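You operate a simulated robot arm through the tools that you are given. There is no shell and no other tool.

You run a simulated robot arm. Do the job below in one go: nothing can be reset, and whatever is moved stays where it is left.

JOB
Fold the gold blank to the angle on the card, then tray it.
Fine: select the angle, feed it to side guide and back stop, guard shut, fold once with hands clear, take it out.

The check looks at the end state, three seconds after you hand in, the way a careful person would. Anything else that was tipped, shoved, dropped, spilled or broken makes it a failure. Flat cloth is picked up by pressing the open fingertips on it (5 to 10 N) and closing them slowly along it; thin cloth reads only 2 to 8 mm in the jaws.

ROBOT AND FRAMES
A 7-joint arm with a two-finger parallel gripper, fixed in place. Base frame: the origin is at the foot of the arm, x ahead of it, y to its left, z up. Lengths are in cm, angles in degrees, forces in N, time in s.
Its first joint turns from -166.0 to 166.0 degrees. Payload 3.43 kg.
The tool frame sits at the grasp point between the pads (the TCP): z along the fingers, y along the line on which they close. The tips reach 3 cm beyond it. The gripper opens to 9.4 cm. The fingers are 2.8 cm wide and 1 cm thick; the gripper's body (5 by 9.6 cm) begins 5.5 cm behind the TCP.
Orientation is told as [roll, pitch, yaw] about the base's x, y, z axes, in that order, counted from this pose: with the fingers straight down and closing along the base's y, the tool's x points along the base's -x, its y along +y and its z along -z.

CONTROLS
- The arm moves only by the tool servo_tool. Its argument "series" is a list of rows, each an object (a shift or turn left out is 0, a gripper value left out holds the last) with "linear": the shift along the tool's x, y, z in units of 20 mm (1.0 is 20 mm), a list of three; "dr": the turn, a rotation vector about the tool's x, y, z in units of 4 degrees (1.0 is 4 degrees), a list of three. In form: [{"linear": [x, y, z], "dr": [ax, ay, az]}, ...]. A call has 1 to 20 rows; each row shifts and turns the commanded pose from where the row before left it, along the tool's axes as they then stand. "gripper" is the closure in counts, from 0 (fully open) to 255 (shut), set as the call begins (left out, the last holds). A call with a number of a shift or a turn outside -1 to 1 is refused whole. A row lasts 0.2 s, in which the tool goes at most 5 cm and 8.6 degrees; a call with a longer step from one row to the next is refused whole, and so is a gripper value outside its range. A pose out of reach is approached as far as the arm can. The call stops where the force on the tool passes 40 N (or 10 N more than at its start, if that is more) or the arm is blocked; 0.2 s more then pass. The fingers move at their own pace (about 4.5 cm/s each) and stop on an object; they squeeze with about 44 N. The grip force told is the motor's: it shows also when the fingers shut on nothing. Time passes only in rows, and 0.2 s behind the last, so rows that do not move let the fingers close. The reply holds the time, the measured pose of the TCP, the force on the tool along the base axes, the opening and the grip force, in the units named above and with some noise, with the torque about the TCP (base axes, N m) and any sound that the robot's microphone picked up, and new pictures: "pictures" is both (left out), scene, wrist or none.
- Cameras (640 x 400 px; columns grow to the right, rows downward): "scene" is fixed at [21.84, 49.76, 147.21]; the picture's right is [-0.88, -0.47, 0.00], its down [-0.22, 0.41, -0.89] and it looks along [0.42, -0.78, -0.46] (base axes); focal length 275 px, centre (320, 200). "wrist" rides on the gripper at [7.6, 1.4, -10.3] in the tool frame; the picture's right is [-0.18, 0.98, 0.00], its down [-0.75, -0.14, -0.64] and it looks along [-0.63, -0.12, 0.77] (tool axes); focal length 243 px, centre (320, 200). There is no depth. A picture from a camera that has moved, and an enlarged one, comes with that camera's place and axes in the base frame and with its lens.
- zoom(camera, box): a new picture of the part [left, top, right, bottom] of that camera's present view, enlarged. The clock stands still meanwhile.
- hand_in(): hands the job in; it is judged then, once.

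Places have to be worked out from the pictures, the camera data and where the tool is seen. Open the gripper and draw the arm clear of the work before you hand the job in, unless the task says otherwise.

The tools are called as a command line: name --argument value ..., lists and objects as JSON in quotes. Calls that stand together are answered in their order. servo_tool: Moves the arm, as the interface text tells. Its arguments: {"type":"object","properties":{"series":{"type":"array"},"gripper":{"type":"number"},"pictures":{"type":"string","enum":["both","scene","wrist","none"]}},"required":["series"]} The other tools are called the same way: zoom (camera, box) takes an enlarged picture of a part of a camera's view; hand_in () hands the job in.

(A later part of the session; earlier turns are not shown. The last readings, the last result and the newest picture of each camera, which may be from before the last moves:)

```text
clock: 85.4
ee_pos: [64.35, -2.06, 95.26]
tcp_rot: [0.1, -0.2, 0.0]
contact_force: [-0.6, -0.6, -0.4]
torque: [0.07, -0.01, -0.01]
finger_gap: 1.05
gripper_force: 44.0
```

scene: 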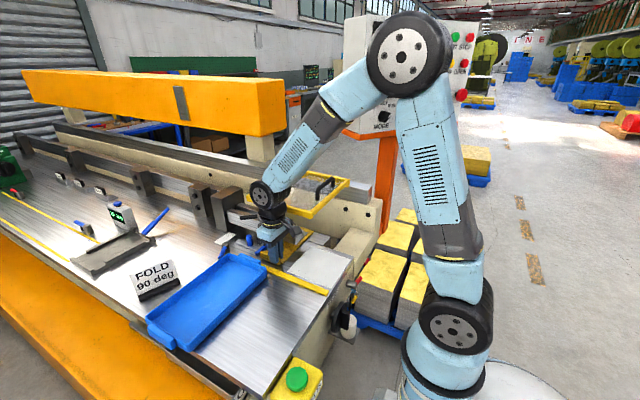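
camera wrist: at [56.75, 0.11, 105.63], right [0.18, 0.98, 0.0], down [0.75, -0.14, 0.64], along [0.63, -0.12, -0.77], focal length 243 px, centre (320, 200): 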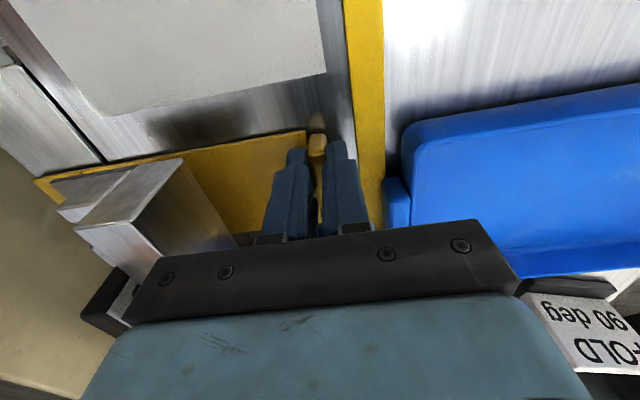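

Still no contact at flange end ≈ −23. I'll look at how the flange sits relative to the leaf's rear edge and wall now.

servo_tool --series '[{}]'

zoom --camera "scene" --box '[280, 205, 344, 245]'

zoom --camera "wrist" --box '[0, 140, 160, 260]'

```text
clock: 85.8
ee_pos: [64.33, -1.86, 95.32]
tcp_rot: [0.1, -0.1, 0.0]
contact_force: [0.1, -0.4, 0.2]
torque: [0.05, 0.0, -0.01]
finger_gap: 1.06
gripper_force: 43.9
camera wrist: at [56.76, -0.59, 105.56], right [0.18, 0.98, 0.0], down [0.75, -0.14, 0.64], along [0.63, -0.12, -0.77], focal length 243 px, centre (320, 200)
```

scene: 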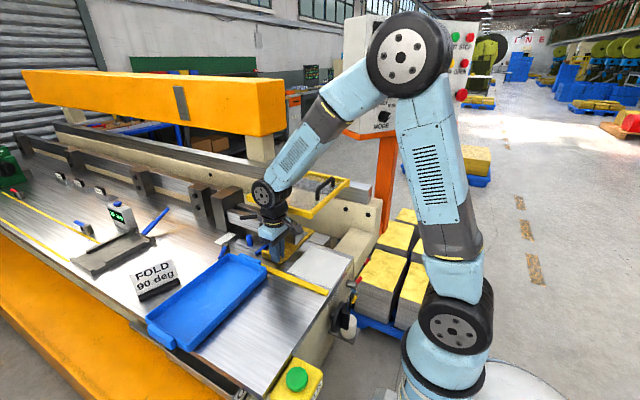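
wrist: 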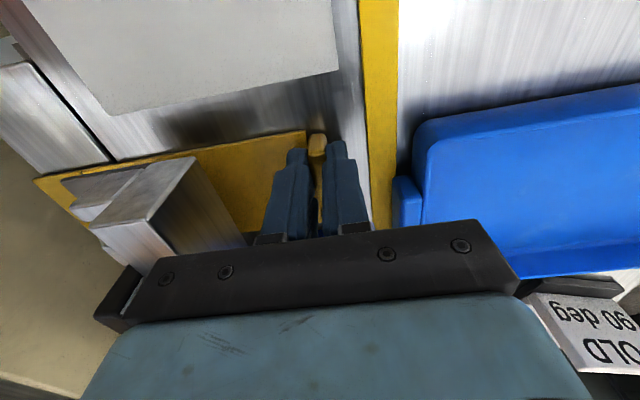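

```text
10.00 times, centred on (312, 225) of scene
camera zoom: at [21.84, 49.76, 147.21], right [-0.88, -0.47, 0.0], down [-0.22, 0.41, -0.89], along [0.42, -0.78, -0.46], focal length 2752 px, centre (400, -50)
```

zoom: 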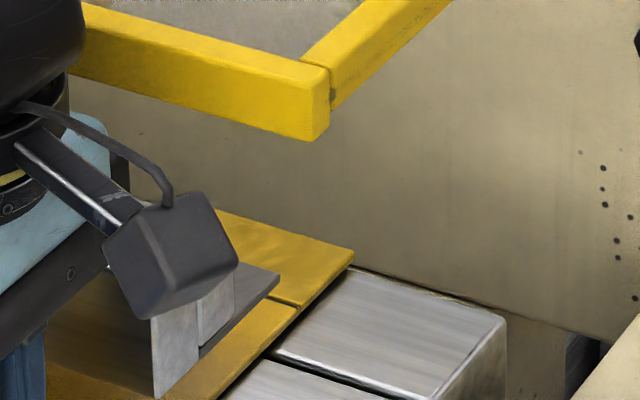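

```text
3.33 times, centred on (80, 200) of wrist
camera zoom: at [56.76, -0.59, 105.56], right [0.18, 0.98, 0.0], down [0.75, -0.14, 0.64], along [0.63, -0.12, -0.77], focal length 809 px, centre (1120, 200)
```

zoom: 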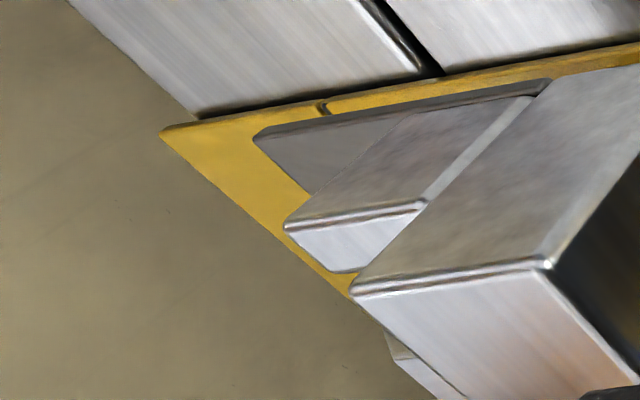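

There is no stop on the leaf side. The STOP handwheel on the table side sits right at the yellow strip, and with the lip's outer face against the strip's near face the score would land at y≈−16.5, exactly at the leaf's hinge edge. So the yellow strip is evidently the back stop. I'll draw the blank back +y toward it, keeping it down on the table.

servo_tool --series '[{"linear": [0, 0.1, 0.05]}, {"linear": [0, 0.1, 0]}, {"linear": [0, 0.1, 0]}, {"linear": [0, 0.1, 0]}, {"linear": [0, 0.1, 0]}, {"linear": [0, 0.1, 0]}, {"linear": [0, 0.1, 0]}, {"linear": [0, 0.1, 0]}]' --pictures "none"

servo_tool --series '[{"linear": [0, 0.05, 0]}, {"linear": [0, 0.05, 0]}, {"linear": [0, 0.05, 0]}]' --pictures "none"

```text
clock: 87.6
ee_pos: [64.38, -0.27, 95.22]
tcp_rot: [0.1, -0.2, 0.2]
contact_force: [0.1, 0.1, 0.0]
torque: [-0.06, 0.03, -0.03]
finger_gap: 1.06
gripper_force: 43.9
```

```text
clock: 88.4
ee_pos: [64.43, -0.02, 95.28]
tcp_rot: [0.0, -0.2, 0.0]
contact_force: [-0.4, 0.2, -0.1]
torque: [0.06, 0.02, 0.03]
finger_gap: 1.03
gripper_force: 44.2
```

servo_tool --series '[{"linear": [0, 0.05, 0]}, {"linear": [0, 0.05, 0]}, {"linear": [0, 0.05, 0]}]' --pictures "none"

servo_tool --series '[{"linear": [0, 0.05, 0]}, {"linear": [0, 0.05, 0]}, {"linear": [0, 0.05, 0]}]'

```text
clock: 89.2
ee_pos: [64.34, 0.39, 95.33]
tcp_rot: [0.1, -0.3, 0.2]
contact_force: [0.5, -0.4, -0.1]
torque: [0.03, 0.01, 0.01]
finger_gap: 1.04
gripper_force: 43.5
```

```text
clock: 90.0
ee_pos: [64.45, 0.51, 95.2]
tcp_rot: [0.2, -0.2, 0.0]
contact_force: [0.2, -1.1, -0.6]
torque: [0.0, 0.05, -0.03]
finger_gap: 1.06
gripper_force: 44.4
camera wrist: at [56.71, 1.9, 105.49], right [0.18, 0.98, 0.0], down [0.75, -0.14, 0.64], along [0.63, -0.12, -0.77], focal length 243 px, centre (320, 200)
```

scene: 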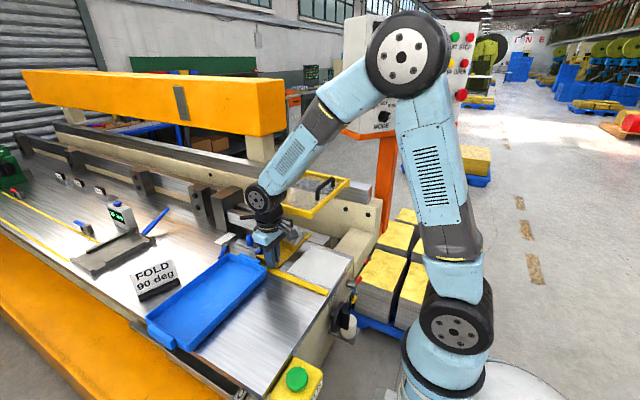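
wrist: 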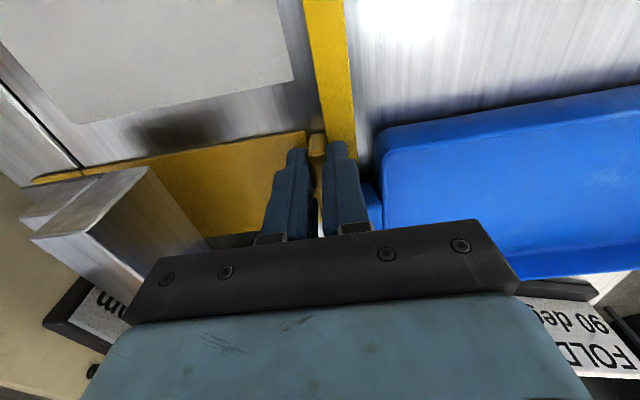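

zoom --camera "wrist" --box '[0, 140, 160, 260]'

zoom --camera "wrist" --box '[280, 90, 380, 200]'

zoom --camera "scene" --box '[280, 210, 344, 250]'

zoom --camera "scene" --box '[240, 235, 304, 275]'

```text
3.33 times, centred on (80, 200) of wrist
camera zoom: at [56.71, 1.9, 105.49], right [0.18, 0.98, 0.0], down [0.75, -0.14, 0.64], along [0.63, -0.12, -0.77], focal length 809 px, centre (1120, 200)
```

zoom: 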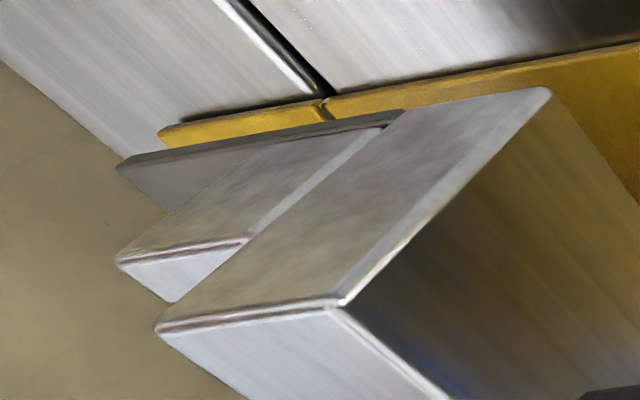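

```text
3.64 times, centred on (330, 145) of wrist
camera zoom: at [56.71, 1.9, 105.49], right [0.18, 0.98, 0.0], down [0.75, -0.14, 0.64], along [0.63, -0.12, -0.77], focal length 882 px, centre (284, 400)
```

zoom: 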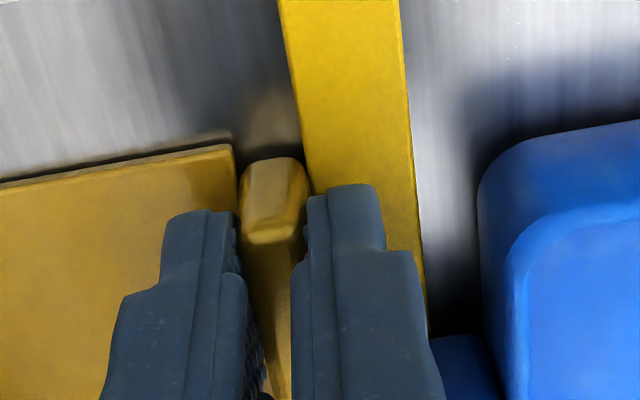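

```text
10.00 times, centred on (312, 230) of scene
camera zoom: at [21.84, 49.76, 147.21], right [-0.88, -0.47, 0.0], down [-0.22, 0.41, -0.89], along [0.42, -0.78, -0.46], focal length 2752 px, centre (400, -100)
```

zoom: 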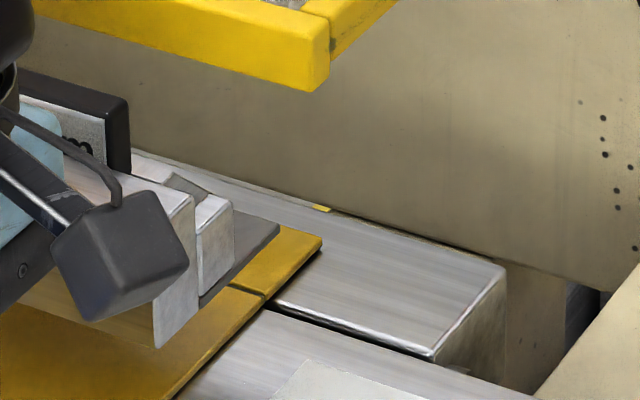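

```text
10.00 times, centred on (272, 255) of scene
camera zoom: at [21.84, 49.76, 147.21], right [-0.88, -0.47, 0.0], down [-0.22, 0.41, -0.89], along [0.42, -0.78, -0.46], focal length 2752 px, centre (800, -350)
```

zoom: 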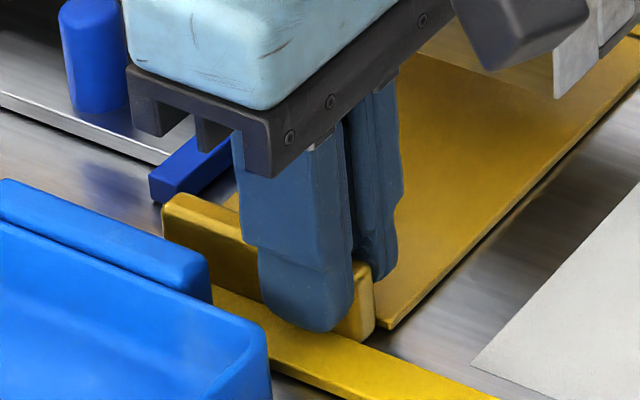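

With the lip just at the strip, the score line coincides exactly with the table/leaf gap, which confirms the strip is the back stop. Pressing gently +y until I feel contact.

servo_tool --series '[{"linear": [0, 0.025, 0.02]}, {"linear": [0, 0.025, 0]}, {"linear": [0, 0.025, 0]}]' --pictures "none"

servo_tool --series '[{"linear": [0, 0.025, 0]}, {"linear": [0, 0.025, 0]}]' --pictures "none"

```text
clock: 90.8
ee_pos: [64.53, 0.64, 95.29]
tcp_rot: [0.0, -0.1, -0.1]
contact_force: [-1.2, -16.9, -3.8]
torque: [-0.6, 0.06, -0.14]
finger_gap: 1.03
gripper_force: 43.9
```

```text
clock: 91.4
ee_pos: [64.29, 0.75, 95.2]
tcp_rot: [0.1, -0.2, 0.0]
contact_force: [-0.6, -27.3, 2.3]
torque: [-1.0, -0.03, -0.13]
finger_gap: 1.07
gripper_force: 43.7
```

Solid contact at strip height (27 N, acting 3.7 cm below the TCP). I'll ease the pressure off to a light touch and then move +x in small steps to the side guide.

servo_tool --series '[{"linear": [0, -0.05, 0]}, {"linear": [-0.05, 0, 0]}, {"linear": [-0.05, 0, 0]}, {"linear": [-0.05, 0, 0]}]' --pictures "none"

servo_tool --series '[{"linear": [-0.05, 0, 0]}, {"linear": [-0.05, 0, 0]}, {"linear": [-0.05, 0, 0]}]' --pictures "none"

```text
clock: 92.4
ee_pos: [64.78, 0.55, 95.16]
tcp_rot: [0.1, -0.1, 0.0]
contact_force: [-8.2, -23.6, 0.2]
torque: [-0.8, 0.31, -0.15]
finger_gap: 1.08
gripper_force: 44.2
```

```text
clock: 93.2
ee_pos: [65.12, 0.63, 95.21]
tcp_rot: [0.0, -0.2, 0.0]
contact_force: [-6.9, -19.6, -0.1]
torque: [-0.68, 0.23, -0.13]
finger_gap: 1.07
gripper_force: 43.9
```

servo_tool --series '[{"linear": [0, -0.04, 0]}, {"linear": [-0.05, 0, 0]}, {"linear": [-0.05, 0, 0]}]' --pictures "none"

servo_tool --series '[{"linear": [-0.04, 0, 0]}, {"linear": [-0.04, 0, 0]}]' --pictures "both"

```text
clock: 94.0
ee_pos: [65.15, 0.68, 95.1]
tcp_rot: [0.1, -0.1, 0.1]
contact_force: [-4.9, -8.7, 8.6]
torque: [-0.24, 0.14, -0.13]
finger_gap: 1.08
gripper_force: 43.3
```

```text
clock: 94.6
ee_pos: [65.35, 0.7, 95.15]
tcp_rot: [0.0, -0.2, 0.0]
contact_force: [-8.5, -7.3, 16.7]
torque: [-0.3, 0.11, -0.14]
finger_gap: 1.06
gripper_force: 43.9
camera wrist: at [57.62, 1.92, 105.41], right [0.18, 0.98, 0.0], down [0.75, -0.14, 0.64], along [0.63, -0.12, -0.76], focal length 243 px, centre (320, 200)
```

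scene: 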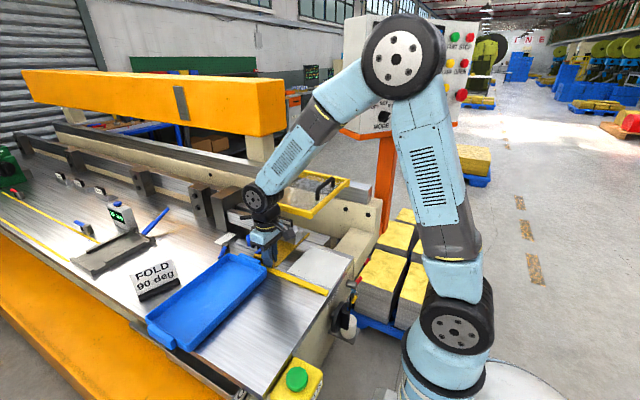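
wrist: 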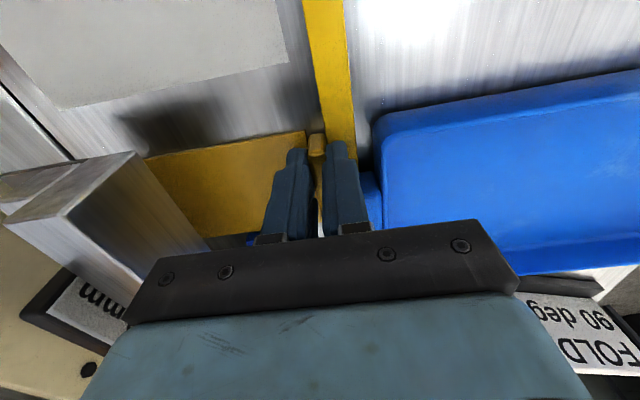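

servo_tool --series '[{"linear": [0, 0, -0.04]}, {}]' --pictures "none"

zoom --camera "scene" --box '[230, 225, 294, 270]'

zoom --camera "wrist" --box '[220, 190, 340, 250]'

```text
clock: 95.2
ee_pos: [65.36, 0.59, 95.1]
tcp_rot: [0.1, -0.3, 0.0]
contact_force: [-5.7, -11.2, 7.4]
torque: [-0.39, 0.03, -0.11]
finger_gap: 1.06
gripper_force: 44.0
```

```text
8.89 times, centred on (262, 248) of scene
camera zoom: at [21.84, 49.76, 147.21], right [-0.88, -0.47, 0.0], down [-0.22, 0.41, -0.89], along [0.42, -0.78, -0.46], focal length 2446 px, centre (836, -222)
```

zoom: 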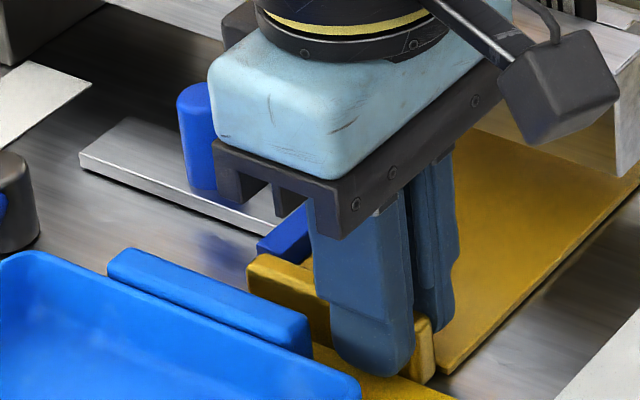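

```text
5.33 times, centred on (280, 220) of wrist
camera zoom: at [57.66, 1.93, 105.42], right [0.18, 0.98, 0.0], down [0.75, -0.14, 0.64], along [0.63, -0.12, -0.77], focal length 1294 px, centre (533, 93)
```

zoom: 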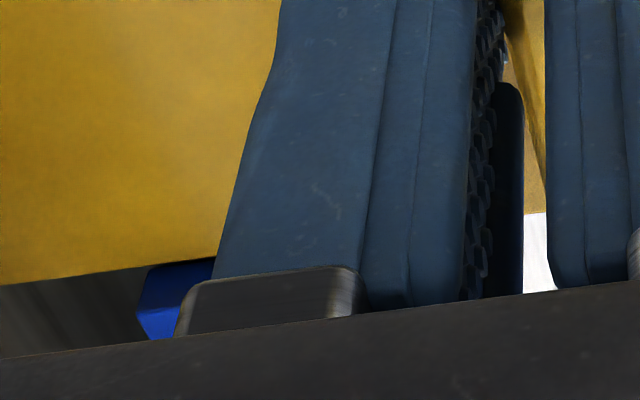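

The blank's +x edge appears to be at the blue plate now. Nudging +x in half-millimetre steps to confirm contact.

servo_tool --series '[{"linear": [-0.03, 0, -0.01]}, {"linear": [-0.03, 0, 0]}, {}]' --pictures "none"

servo_tool --series '[{"linear": [-0.03, 0, 0]}, {"linear": [-0.03, 0, 0]}, {}]' --pictures "none"

```text
clock: 96.0
ee_pos: [65.54, 0.61, 95.22]
tcp_rot: [0.1, -0.1, 0.0]
contact_force: [-3.5, -11.9, -2.4]
torque: [-0.4, 0.17, -0.11]
finger_gap: 1.04
gripper_force: 43.4
```

```text
clock: 96.8
ee_pos: [65.74, 0.7, 95.27]
tcp_rot: [0.1, -0.3, -0.1]
contact_force: [-5.8, -10.5, -0.5]
torque: [-0.39, 0.2, -0.14]
finger_gap: 1.07
gripper_force: 44.1
```

servo_tool --series '[{"linear": [-0.03, 0, 0]}, {"linear": [-0.03, 0, 0]}, {}]' --pictures "none"

servo_tool --series '[{"linear": [-0.03, 0, 0]}, {"linear": [-0.03, 0, 0]}, {}]' --pictures "both"

```text
clock: 97.6
ee_pos: [65.67, 0.63, 95.23]
tcp_rot: [0.1, -0.1, 0.0]
contact_force: [-14.5, -8.3, -2.7]
torque: [-0.3, 0.66, -0.24]
finger_gap: 1.04
gripper_force: 44.3
```

```text
clock: 98.4
ee_pos: [65.66, 0.72, 95.29]
tcp_rot: [0.0, -0.2, 0.0]
contact_force: [-30.3, -11.6, -5.6]
torque: [-0.35, 1.35, -0.41]
finger_gap: 1.06
gripper_force: 44.3
camera wrist: at [58.06, 1.94, 105.58], right [0.18, 0.98, 0.0], down [0.75, -0.14, 0.64], along [0.63, -0.12, -0.77], focal length 243 px, centre (320, 200)
```

scene: 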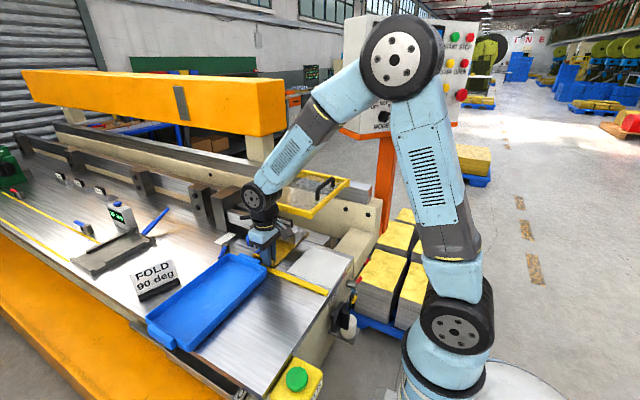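
wrist: 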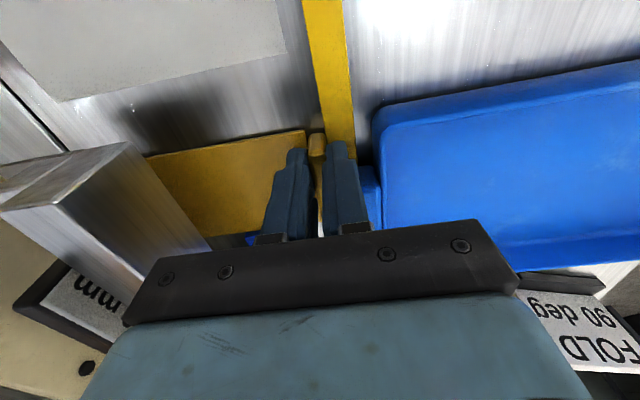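

Both contacts are confirmed: back stop (strip) about 11 N and side guide about 30 N at blank level, rigid. I'll relax both to a light touch and open the fingers just enough to let go.

servo_tool --series '[{"linear": [0.05, 0, 0]}, {"linear": [0.04, -0.03, 0]}, {}]' --pictures "none"

servo_tool --series '[{}, {}, {}]' --gripper 198 --pictures "both"

```text
clock: 99.2
ee_pos: [65.81, 0.59, 95.32]
tcp_rot: [0.1, -0.3, 0.1]
contact_force: [-19.0, -7.3, -5.6]
torque: [-0.15, 0.93, -0.35]
finger_gap: 1.04
gripper_force: 44.3
```

```text
clock: 100.0
ee_pos: [65.82, 0.68, 95.28]
tcp_rot: [0.1, -0.1, 0.0]
contact_force: [-0.7, -0.3, 0.3]
torque: [0.03, -0.03, -0.02]
finger_gap: 2.12
gripper_force: 0.0
camera wrist: at [58.09, 1.93, 105.56], right [0.18, 0.98, 0.0], down [0.75, -0.14, 0.64], along [0.63, -0.12, -0.76], focal length 243 px, centre (320, 200)
```

scene: 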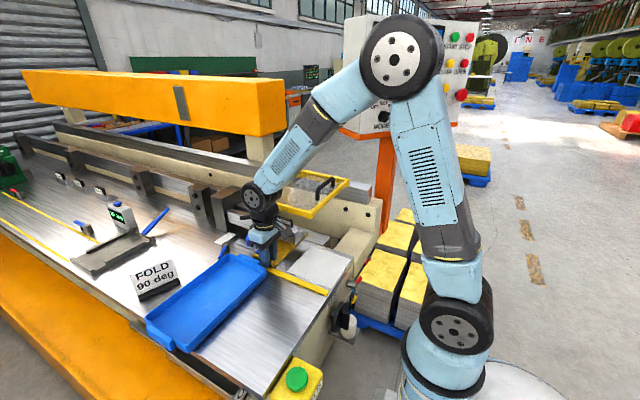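
wrist: 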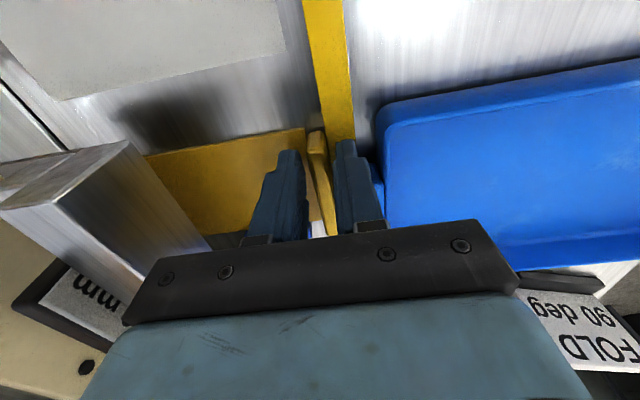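

Released cleanly with no residual force. Rising straight up to clear the lip, then checking the blank's seating and the panel.

servo_tool --series '[{"linear": [0, 0, -0.3]}, {"linear": [0, 0, -0.5]}, {"linear": [0, 0, -0.7]}, {"linear": [0, 0, -1]}, {"linear": [0, 0, -1]}, {"linear": [0, 0, -1]}, {"linear": [0, 0, -1]}, {"linear": [0, 0, -1]}, {"linear": [0, 0, -1]}]'

zoom --camera "scene" --box '[220, 195, 340, 275]'

zoom --camera "wrist" --box '[100, 80, 400, 250]'

zoom --camera "scene" --box '[340, 10, 480, 135]'

```text
clock: 102.0
ee_pos: [65.68, 0.52, 110.29]
tcp_rot: [0.2, -0.2, 0.1]
contact_force: [0.0, 0.0, -0.2]
torque: [-0.02, 0.04, 0.02]
finger_gap: 2.11
gripper_force: 0.0
camera wrist: at [58.01, 1.85, 120.57], right [0.18, 0.98, 0.0], down [0.75, -0.14, 0.64], along [0.63, -0.12, -0.77], focal length 243 px, centre (320, 200)
```

scene: 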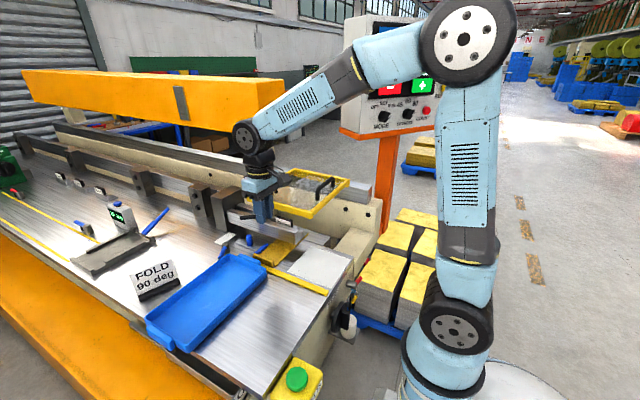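
wrist: 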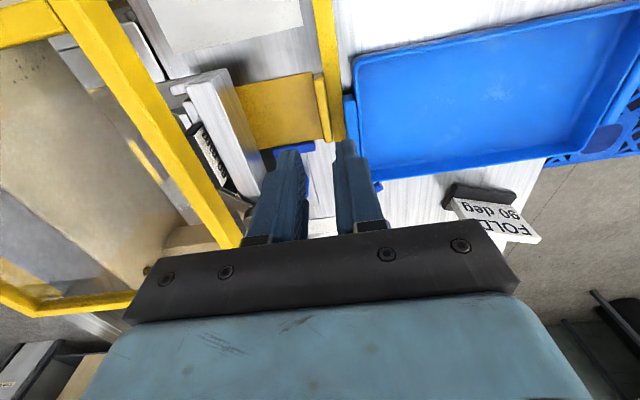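

```text
5.00 times, centred on (280, 235) of scene
camera zoom: at [21.84, 49.76, 147.21], right [-0.88, -0.47, 0.0], down [-0.22, 0.41, -0.89], along [0.42, -0.78, -0.46], focal length 1376 px, centre (520, 25)
```

zoom: 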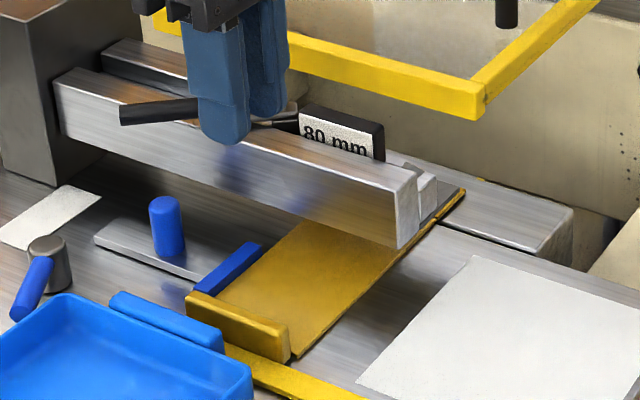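

```text
2.13 times, centred on (250, 165) of wrist
camera zoom: at [58.01, 1.85, 120.57], right [0.18, 0.98, 0.0], down [0.75, -0.14, 0.64], along [0.63, -0.12, -0.77], focal length 518 px, centre (469, 275)
```

zoom: 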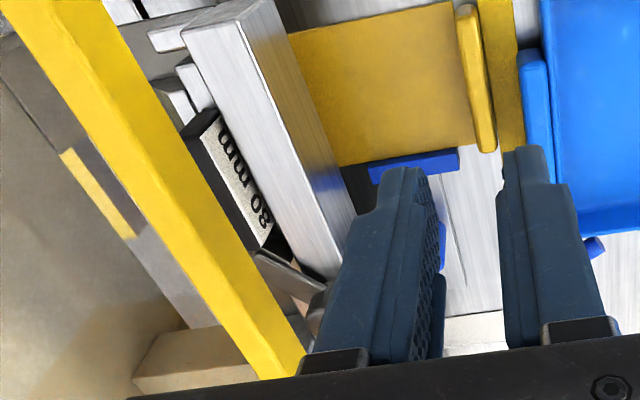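

```text
3.20 times, centred on (410, 72) of scene
camera zoom: at [21.84, 49.76, 147.21], right [-0.88, -0.47, 0.0], down [-0.22, 0.41, -0.89], along [0.42, -0.78, -0.46], focal length 881 px, centre (32, 608)
```

zoom: 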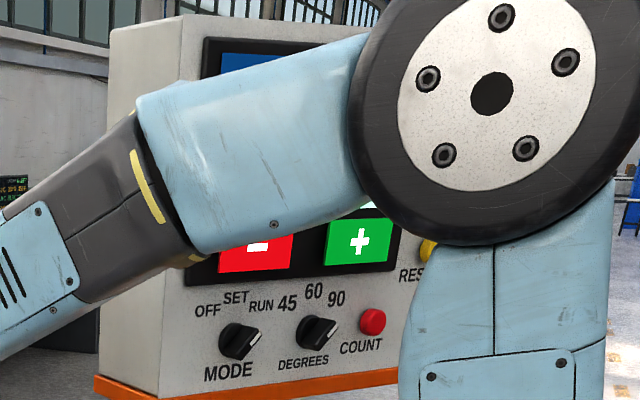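

The blank is seated: its edge is on the blue guide, the lip on the yellow stop and the score over the leaf gap. Now the guard. I'll go to its D-handle (x≈57.8, y≈−15 to −26, top z≈112) with the fingers turned to close along x.

servo_tool --series '[{"linear": [0, 0, -1], "dr": [0, 0, 1]}, {"linear": [0, 0, -1], "dr": [0, 0, 1]}, {"linear": [0, 0, -1], "dr": [0, 0, 1]}, {"linear": [0, 0, -1], "dr": [0, 0, 1]}, {"linear": [0, 0, -1], "dr": [0, 0, 1]}, {"linear": [0, 0, -1], "dr": [0, 0, 1]}, {"linear": [-0.042, -0.685, 0], "dr": [0, 0, 1]}, {"linear": [-0.089, -0.68, 0], "dr": [0, 0, 1]}, {"linear": [-0.137, -0.672, 0], "dr": [0, 0, 1]}, {"linear": [-0.184, -0.661, 0], "dr": [0, 0, 1]}, {"linear": [-0.229, -0.646, 0], "dr": [0, 0, 1]}, {"linear": [-0.274, -0.629, 0], "dr": [0, 0, 1]}, {"linear": [-0.316, -0.608, 0], "dr": [0, 0, 1]}, {"linear": [-0.358, -0.585, 0], "dr": [0, 0, 1]}, {"linear": [-0.399, -0.558, 0], "dr": [0, 0, 1]}, {"linear": [-0.436, -0.529, 0], "dr": [0, 0, 1]}, {"linear": [-0.473, -0.497, 0], "dr": [0, 0, 1]}, {"linear": [-0.506, -0.463, 0], "dr": [0, 0, 1]}, {"linear": [-0.537, -0.427, 0], "dr": [0, 0, 1]}, {"linear": [-0.565, -0.388, 0], "dr": [0, 0, 1]}]' --gripper 146 --pictures "none"

servo_tool --series '[{"linear": [-0.591, -0.348, 0], "dr": [0, 0, 1]}, {"linear": [-0.614, -0.306, 0], "dr": [0, 0, 1]}, {"linear": [-0.32, -0.13, 0], "dr": [0, 0, 0.5]}]'

```text
clock: 106.2
ee_pos: [58.99, -17.35, 122.22]
tcp_rot: [0.2, 0.1, -80.0]
contact_force: [0.7, 0.0, -0.5]
torque: [0.01, 0.01, -0.02]
finger_gap: 4.02
gripper_force: 0.0
```

```text
clock: 107.0
ee_pos: [57.71, -20.57, 122.07]
tcp_rot: [0.3, 0.1, -90.1]
contact_force: [-0.2, 0.1, -0.4]
torque: [0.01, 0.01, -0.03]
finger_gap: 4.0
gripper_force: 0.1
camera wrist: at [59.05, -13.06, 132.47], right [0.98, -0.18, 0.0], down [-0.14, -0.75, 0.64], along [-0.12, -0.63, -0.77], focal length 243 px, centre (320, 200)
```

scene: 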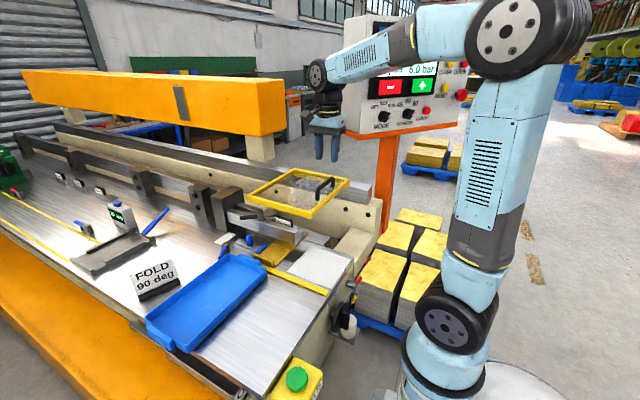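
wrist: 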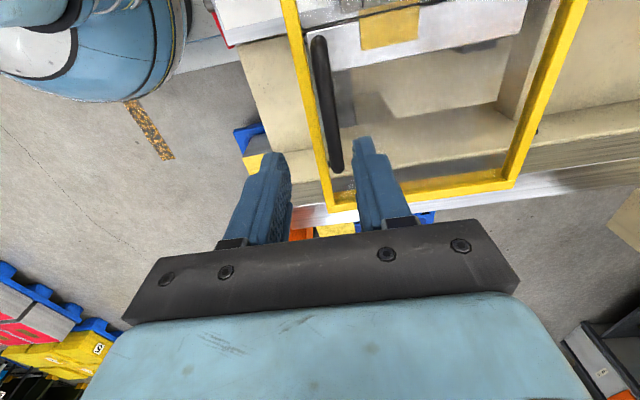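

The view through the guard shows the gold flange lying on the leaf. Zooming in on the handle and the guard's corners for a pivot or slide.

zoom --camera "wrist" --box '[260, 0, 600, 220]'

zoom --camera "wrist" --box '[480, 60, 600, 210]'

zoom --camera "scene" --box '[340, 10, 480, 135]'

```text
1.82 times, centred on (430, 110) of wrist
camera zoom: at [59.05, -13.06, 132.47], right [0.98, -0.18, 0.0], down [-0.14, -0.75, 0.64], along [-0.12, -0.63, -0.77], focal length 441 px, centre (120, 364)
```

zoom: 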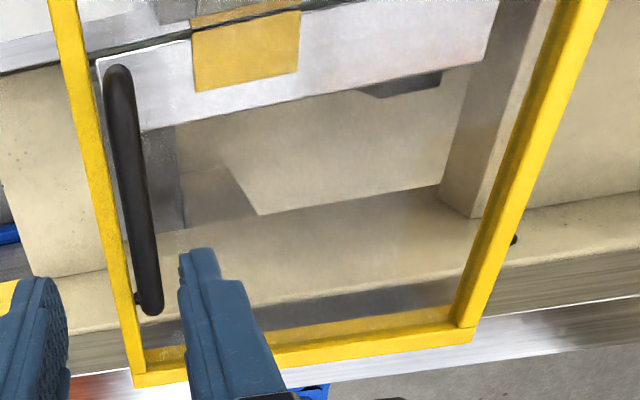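

```text
2.67 times, centred on (540, 135) of wrist
camera zoom: at [59.05, -13.06, 132.47], right [0.98, -0.18, 0.0], down [-0.14, -0.75, 0.64], along [-0.12, -0.63, -0.77], focal length 647 px, centre (-267, 373)
```

zoom: 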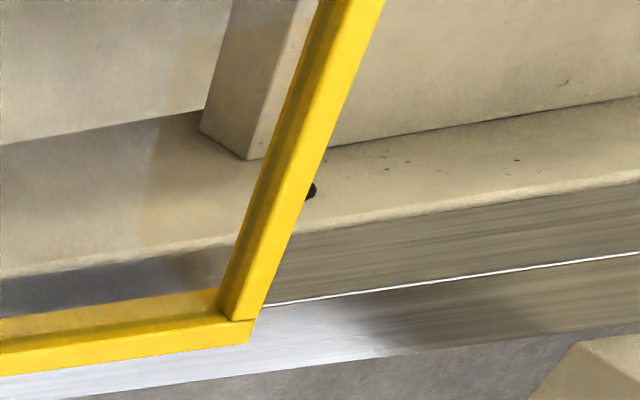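

```text
3.20 times, centred on (410, 72) of scene
camera zoom: at [21.84, 49.76, 147.21], right [-0.88, -0.47, 0.0], down [-0.22, 0.41, -0.89], along [0.42, -0.78, -0.46], focal length 881 px, centre (32, 608)
```

zoom: 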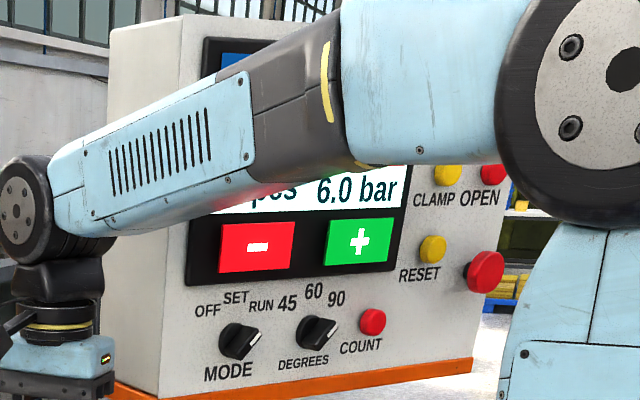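

The flange lies squarely on the leaf with its score at the leaf's front edge. I'll lower onto the guard handle (x≈58.2) and grip it to feel which way the guard moves.

servo_tool --series '[{"linear": [0, 0.25, 1]}, {"linear": [0, 0, 1]}, {"linear": [0, 0, 1]}, {"linear": [0, 0, 0.8]}, {"linear": [0, 0, 0.5]}, {"linear": [0, 0, 0.4]}]'

```text
clock: 108.4
ee_pos: [58.08, -20.56, 112.79]
tcp_rot: [0.3, 0.2, -90.0]
contact_force: [0.0, -0.2, -0.2]
torque: [0.02, 0.01, 0.0]
finger_gap: 4.01
gripper_force: 0.0
camera wrist: at [59.48, -13.1, 123.05], right [0.98, -0.18, 0.0], down [-0.14, -0.75, 0.64], along [-0.12, -0.63, -0.77], focal length 243 px, centre (320, 200)
```

scene: 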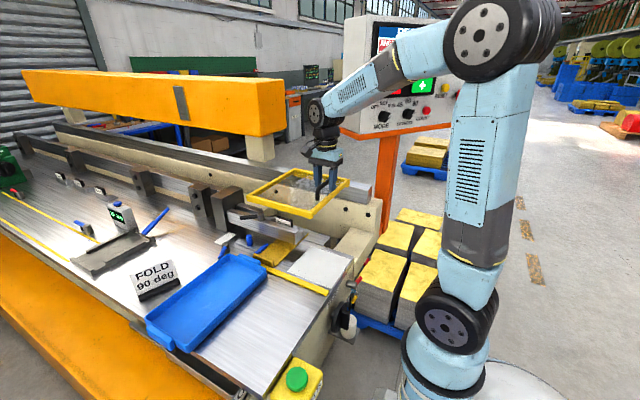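
wrist: 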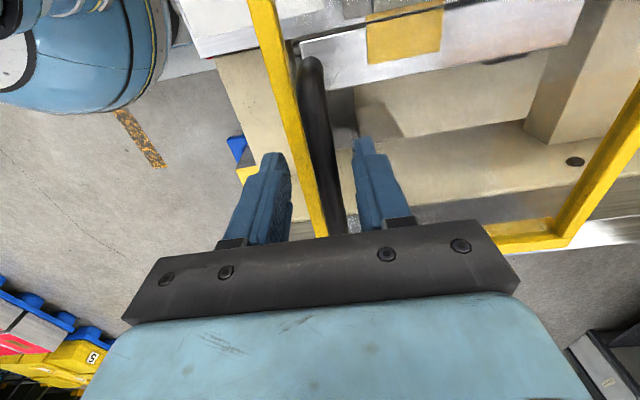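

zoom --camera "scene" --box '[290, 150, 360, 215]'

zoom --camera "wrist" --box '[230, 40, 430, 240]'

zoom --camera "scene" --box '[350, 15, 450, 90]'

```text
6.15 times, centred on (325, 182) of scene
camera zoom: at [21.84, 49.76, 147.21], right [-0.88, -0.47, 0.0], down [-0.22, 0.41, -0.89], along [0.42, -0.78, -0.46], focal length 1694 px, centre (289, 308)
```

zoom: 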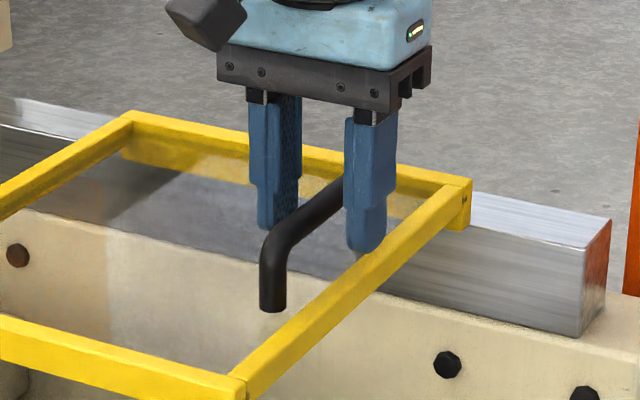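

```text
2.00 times, centred on (330, 140) of wrist
camera zoom: at [59.48, -13.1, 123.05], right [0.98, -0.18, 0.0], down [-0.14, -0.75, 0.64], along [-0.12, -0.63, -0.77], focal length 485 px, centre (300, 320)
```

zoom: 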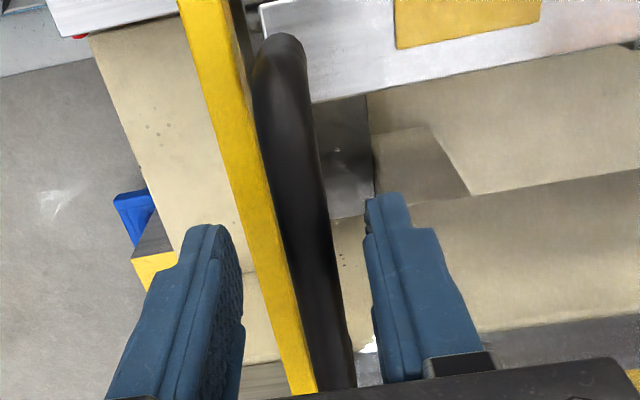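

```text
5.33 times, centred on (400, 52) of scene
camera zoom: at [21.84, 49.76, 147.21], right [-0.88, -0.47, 0.0], down [-0.22, 0.41, -0.89], along [0.42, -0.78, -0.46], focal length 1468 px, centre (-107, 987)
```

zoom: 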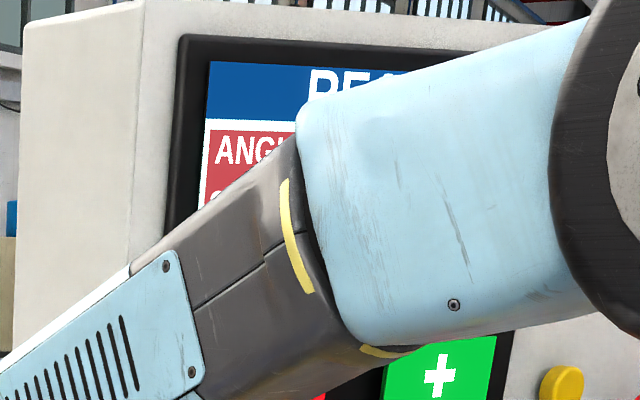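

The fingers straddle the handle. Closing on it.

servo_tool --series '[{}, {}, {}, {}, {}]' --gripper 255 --pictures "wrist"

```text
clock: 109.5
ee_pos: [58.43, -20.44, 112.73]
tcp_rot: [0.4, 0.0, -90.0]
contact_force: [15.6, -3.6, -19.3]
torque: [-0.38, -0.35, -0.29]
finger_gap: 1.4
gripper_force: 45.1
stopped in row 5: the force on the tool passed its limit at 41 N (the readings are from after the stop); the commanded pose is now the measured one
camera wrist: at [59.78, -13.08, 123.05], right [0.98, -0.18, 0.01], down [-0.14, -0.75, 0.64], along [-0.11, -0.63, -0.77], focal length 243 px, centre (320, 200)
```

wrist: 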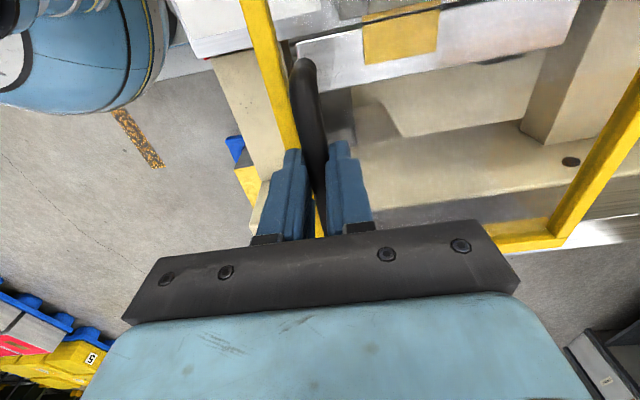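

servo_tool --series '[{}, {}]' --pictures "none"

```text
clock: 110.1
ee_pos: [58.45, -20.55, 112.64]
tcp_rot: [0.3, 0.1, -89.9]
contact_force: [20.8, -3.3, -27.1]
torque: [-0.53, -0.32, -0.3]
finger_gap: 1.39
gripper_force: 45.2
```

The handle pulls the tool down and +x, as though I'm carrying some of the guard's weight. I'll test by easing down 2 mm, then reading the force.

servo_tool --series '[{"linear": [0, 0.04, 0.05]}, {"linear": [0, 0.04, 0.05]}, {}]' --pictures "none"

```text
clock: 110.9
ee_pos: [58.49, -20.58, 112.72]
tcp_rot: [0.5, 0.0, -90.0]
contact_force: [10.9, -1.7, -3.0]
torque: [1.06, -0.13, -0.17]
finger_gap: 1.35
gripper_force: 45.2
```

servo_tool --series '[{"linear": [0, 0.04, 0.05]}, {"linear": [0, 0, 0.05]}, {}]' --pictures "none"

servo_tool --series '[{"linear": [0, 0, -0.1]}, {"linear": [0, 0, -0.1]}, {}]' --pictures "none"

```text
clock: 111.9
ee_pos: [58.51, -20.57, 112.74]
tcp_rot: [0.6, 0.0, -89.9]
contact_force: [-2.0, 0.0, -0.6]
torque: [-0.28, 0.1, -0.16]
finger_gap: 1.39
gripper_force: 45.3
stopped in row 3: the force on the tool passed its limit at 41 N (the readings are from after the stop); the commanded pose is now the measured one
```

```text
clock: 112.5
ee_pos: [58.53, -20.64, 112.86]
tcp_rot: [0.2, 0.1, -90.0]
contact_force: [2.4, -3.9, -14.8]
torque: [-0.29, -0.13, -0.11]
finger_gap: 1.39
gripper_force: 44.8
stopped in row 2: the force on the tool passed its limit at 40 N (the readings are from after the stop); the commanded pose is now the measured one
```

The handle is rigid both down and up at 40 N. Now testing along y and x.

servo_tool --series '[{"linear": [0, 0, 0.05]}, {"linear": [0.1, 0, 0]}, {"linear": [0.1, 0, 0]}, {}]' --pictures "none"

servo_tool --series '[{"linear": [-0.1, 0, 0]}, {"linear": [-0.1, 0, 0]}, {"linear": [-0.1, 0, 0]}, {}]' --pictures "none"

```text
clock: 113.6
ee_pos: [58.48, -20.47, 112.78]
tcp_rot: [0.3, -0.1, -90.1]
contact_force: [1.0, -10.7, -11.5]
torque: [-1.07, -0.07, 0.21]
finger_gap: 1.4
gripper_force: 44.7
stopped in row 4: the force on the tool passed its limit at 40 N (the readings are from after the stop); the commanded pose is now the measured one
```

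```text
clock: 114.5
ee_pos: [58.54, -20.52, 112.8]
tcp_rot: [0.2, 0.3, -90.0]
contact_force: [-1.3, 10.0, -0.7]
torque: [1.06, -0.02, -0.25]
finger_gap: 1.36
gripper_force: 45.1
stopped in row 4: the force on the tool passed its limit at 40 N (the readings are from after the stop); the commanded pose is now the measured one
```

servo_tool --series '[{"linear": [0.02, 0.1, 0]}, {"linear": [0, 0.1, 0]}, {}]' --pictures "none"

servo_tool --series '[{"linear": [0, -0.1, 0]}, {"linear": [0, -0.1, 0]}, {"linear": [0, -0.1, 0]}, {}]' --pictures "none"

```text
clock: 115.3
ee_pos: [58.89, -20.56, 112.81]
tcp_rot: [0.3, 0.1, -89.9]
contact_force: [-4.4, 14.5, -9.6]
torque: [1.2, 0.05, -0.35]
finger_gap: 1.35
gripper_force: 44.6
```

```text
clock: 116.3
ee_pos: [58.52, -20.57, 112.75]
tcp_rot: [0.4, 0.0, -89.7]
contact_force: [15.3, 18.0, -10.0]
torque: [1.16, -0.31, -0.39]
finger_gap: 1.36
gripper_force: 44.9
```

The guard slides freely toward +x and is at an end stop in −x. I'll slide it +x a few centimetres and watch the panel status to learn which end is "shut".

servo_tool --series '[{"linear": [0.06, 0.1, 0.02]}, {"linear": [0, 0.2, 0]}, {"linear": [0, 0.2, 0]}, {"linear": [0, 0.2, 0]}, {"linear": [0, 0.2, 0]}, {"linear": [0, 0.2, 0]}, {"linear": [0, 0.2, 0]}, {"linear": [0, 0.2, 0]}]'

zoom --camera "scene" --box '[340, 10, 480, 135]'

```text
clock: 118.1
ee_pos: [61.49, -20.56, 112.8]
tcp_rot: [0.5, 0.1, -89.8]
contact_force: [0.6, -4.4, -9.0]
torque: [-0.48, 0.03, -0.16]
finger_gap: 1.39
gripper_force: 45.0
camera wrist: at [62.74, -13.09, 123.11], right [0.98, -0.18, 0.01], down [-0.14, -0.75, 0.64], along [-0.11, -0.63, -0.77], focal length 243 px, centre (320, 200)
```

scene: 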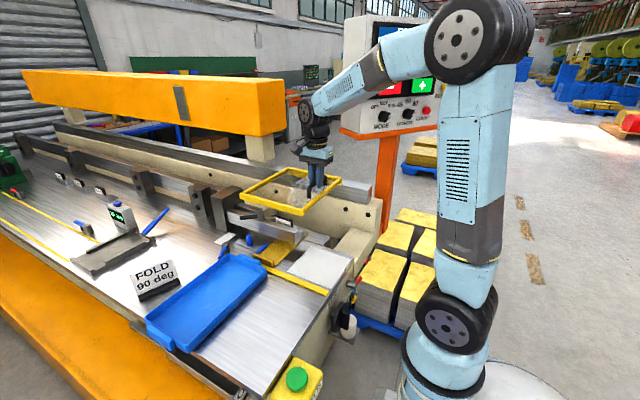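
wrist: 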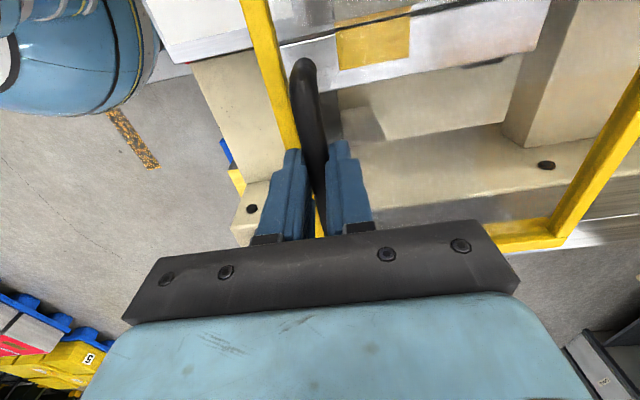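

```text
3.20 times, centred on (410, 72) of scene
camera zoom: at [21.84, 49.76, 147.21], right [-0.88, -0.47, 0.0], down [-0.22, 0.41, -0.89], along [0.42, -0.78, -0.46], focal length 881 px, centre (32, 608)
```

zoom: 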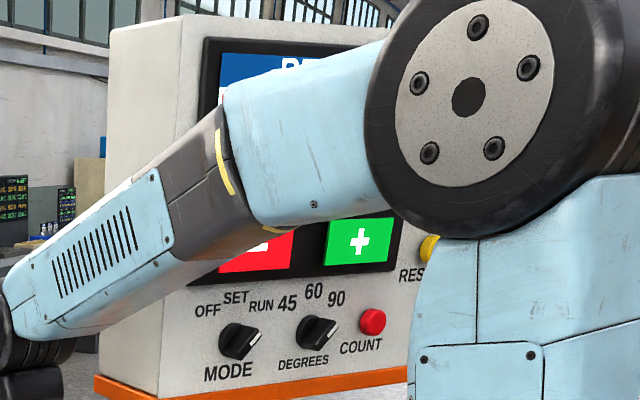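

The guard slid 3 cm without resistance and the status line hasn't visibly changed. I'll slide on to find its other end of travel.

servo_tool --series '[{"linear": [0, 0.3, 0]}, {"linear": [0, 0.3, 0]}, {"linear": [0, 0.3, 0]}, {"linear": [0, 0.3, 0]}, {"linear": [0, 0.3, 0]}, {"linear": [0, 0.3, 0]}, {"linear": [0, 0.3, 0]}, {"linear": [0, 0.3, 0]}, {"linear": [0, 0.3, 0]}, {"linear": [0, 0.3, 0]}]'

zoom --camera "scene" --box '[340, 10, 480, 135]'

zoom --camera "scene" --box '[200, 145, 380, 265]'

```text
clock: 120.3
ee_pos: [67.48, -20.63, 112.81]
tcp_rot: [0.4, 0.1, -89.9]
contact_force: [1.1, -2.2, -10.7]
torque: [0.53, -0.02, -0.25]
finger_gap: 1.37
gripper_force: 45.1
camera wrist: at [68.71, -13.1, 123.11], right [0.98, -0.18, 0.01], down [-0.14, -0.76, 0.64], along [-0.11, -0.63, -0.77], focal length 243 px, centre (320, 200)
```

scene: 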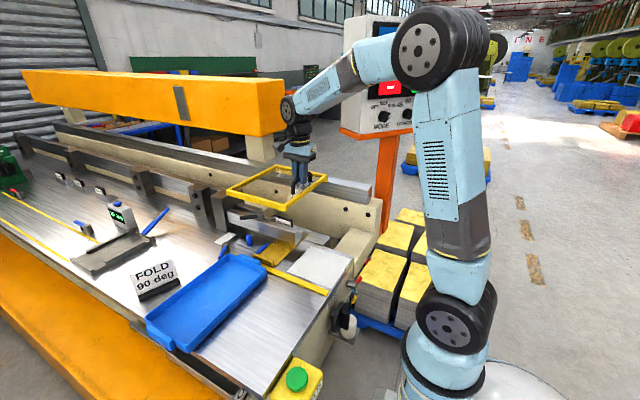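
wrist: 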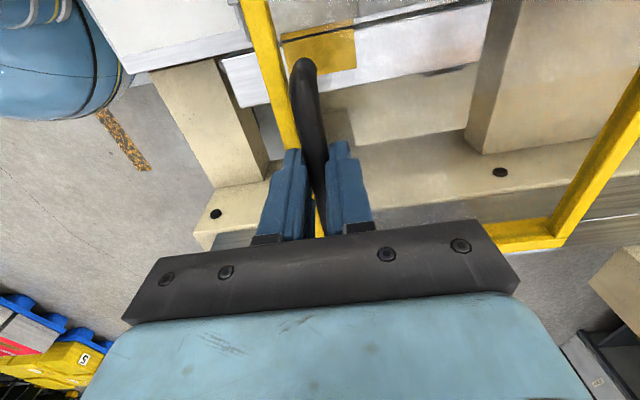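

```text
3.20 times, centred on (410, 72) of scene
camera zoom: at [21.84, 49.76, 147.21], right [-0.88, -0.47, 0.0], down [-0.22, 0.41, -0.89], along [0.42, -0.78, -0.46], focal length 881 px, centre (32, 608)
```

zoom: 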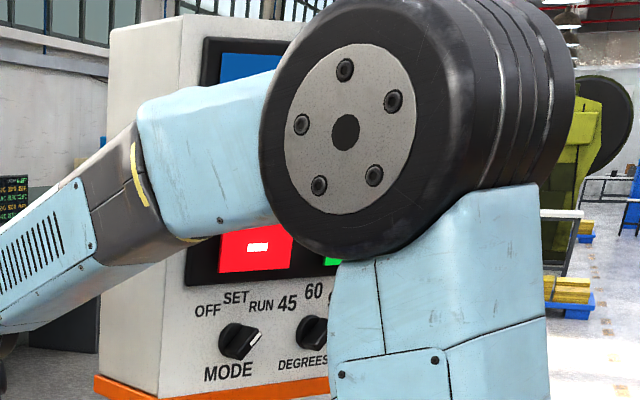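

```text
3.33 times, centred on (290, 205) of scene
camera zoom: at [21.84, 49.76, 147.21], right [-0.88, -0.47, 0.0], down [-0.22, 0.41, -0.89], along [0.42, -0.78, -0.46], focal length 917 px, centre (420, 183)
```

zoom: 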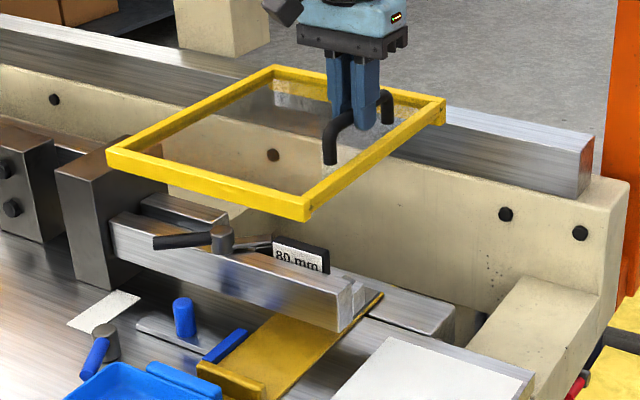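

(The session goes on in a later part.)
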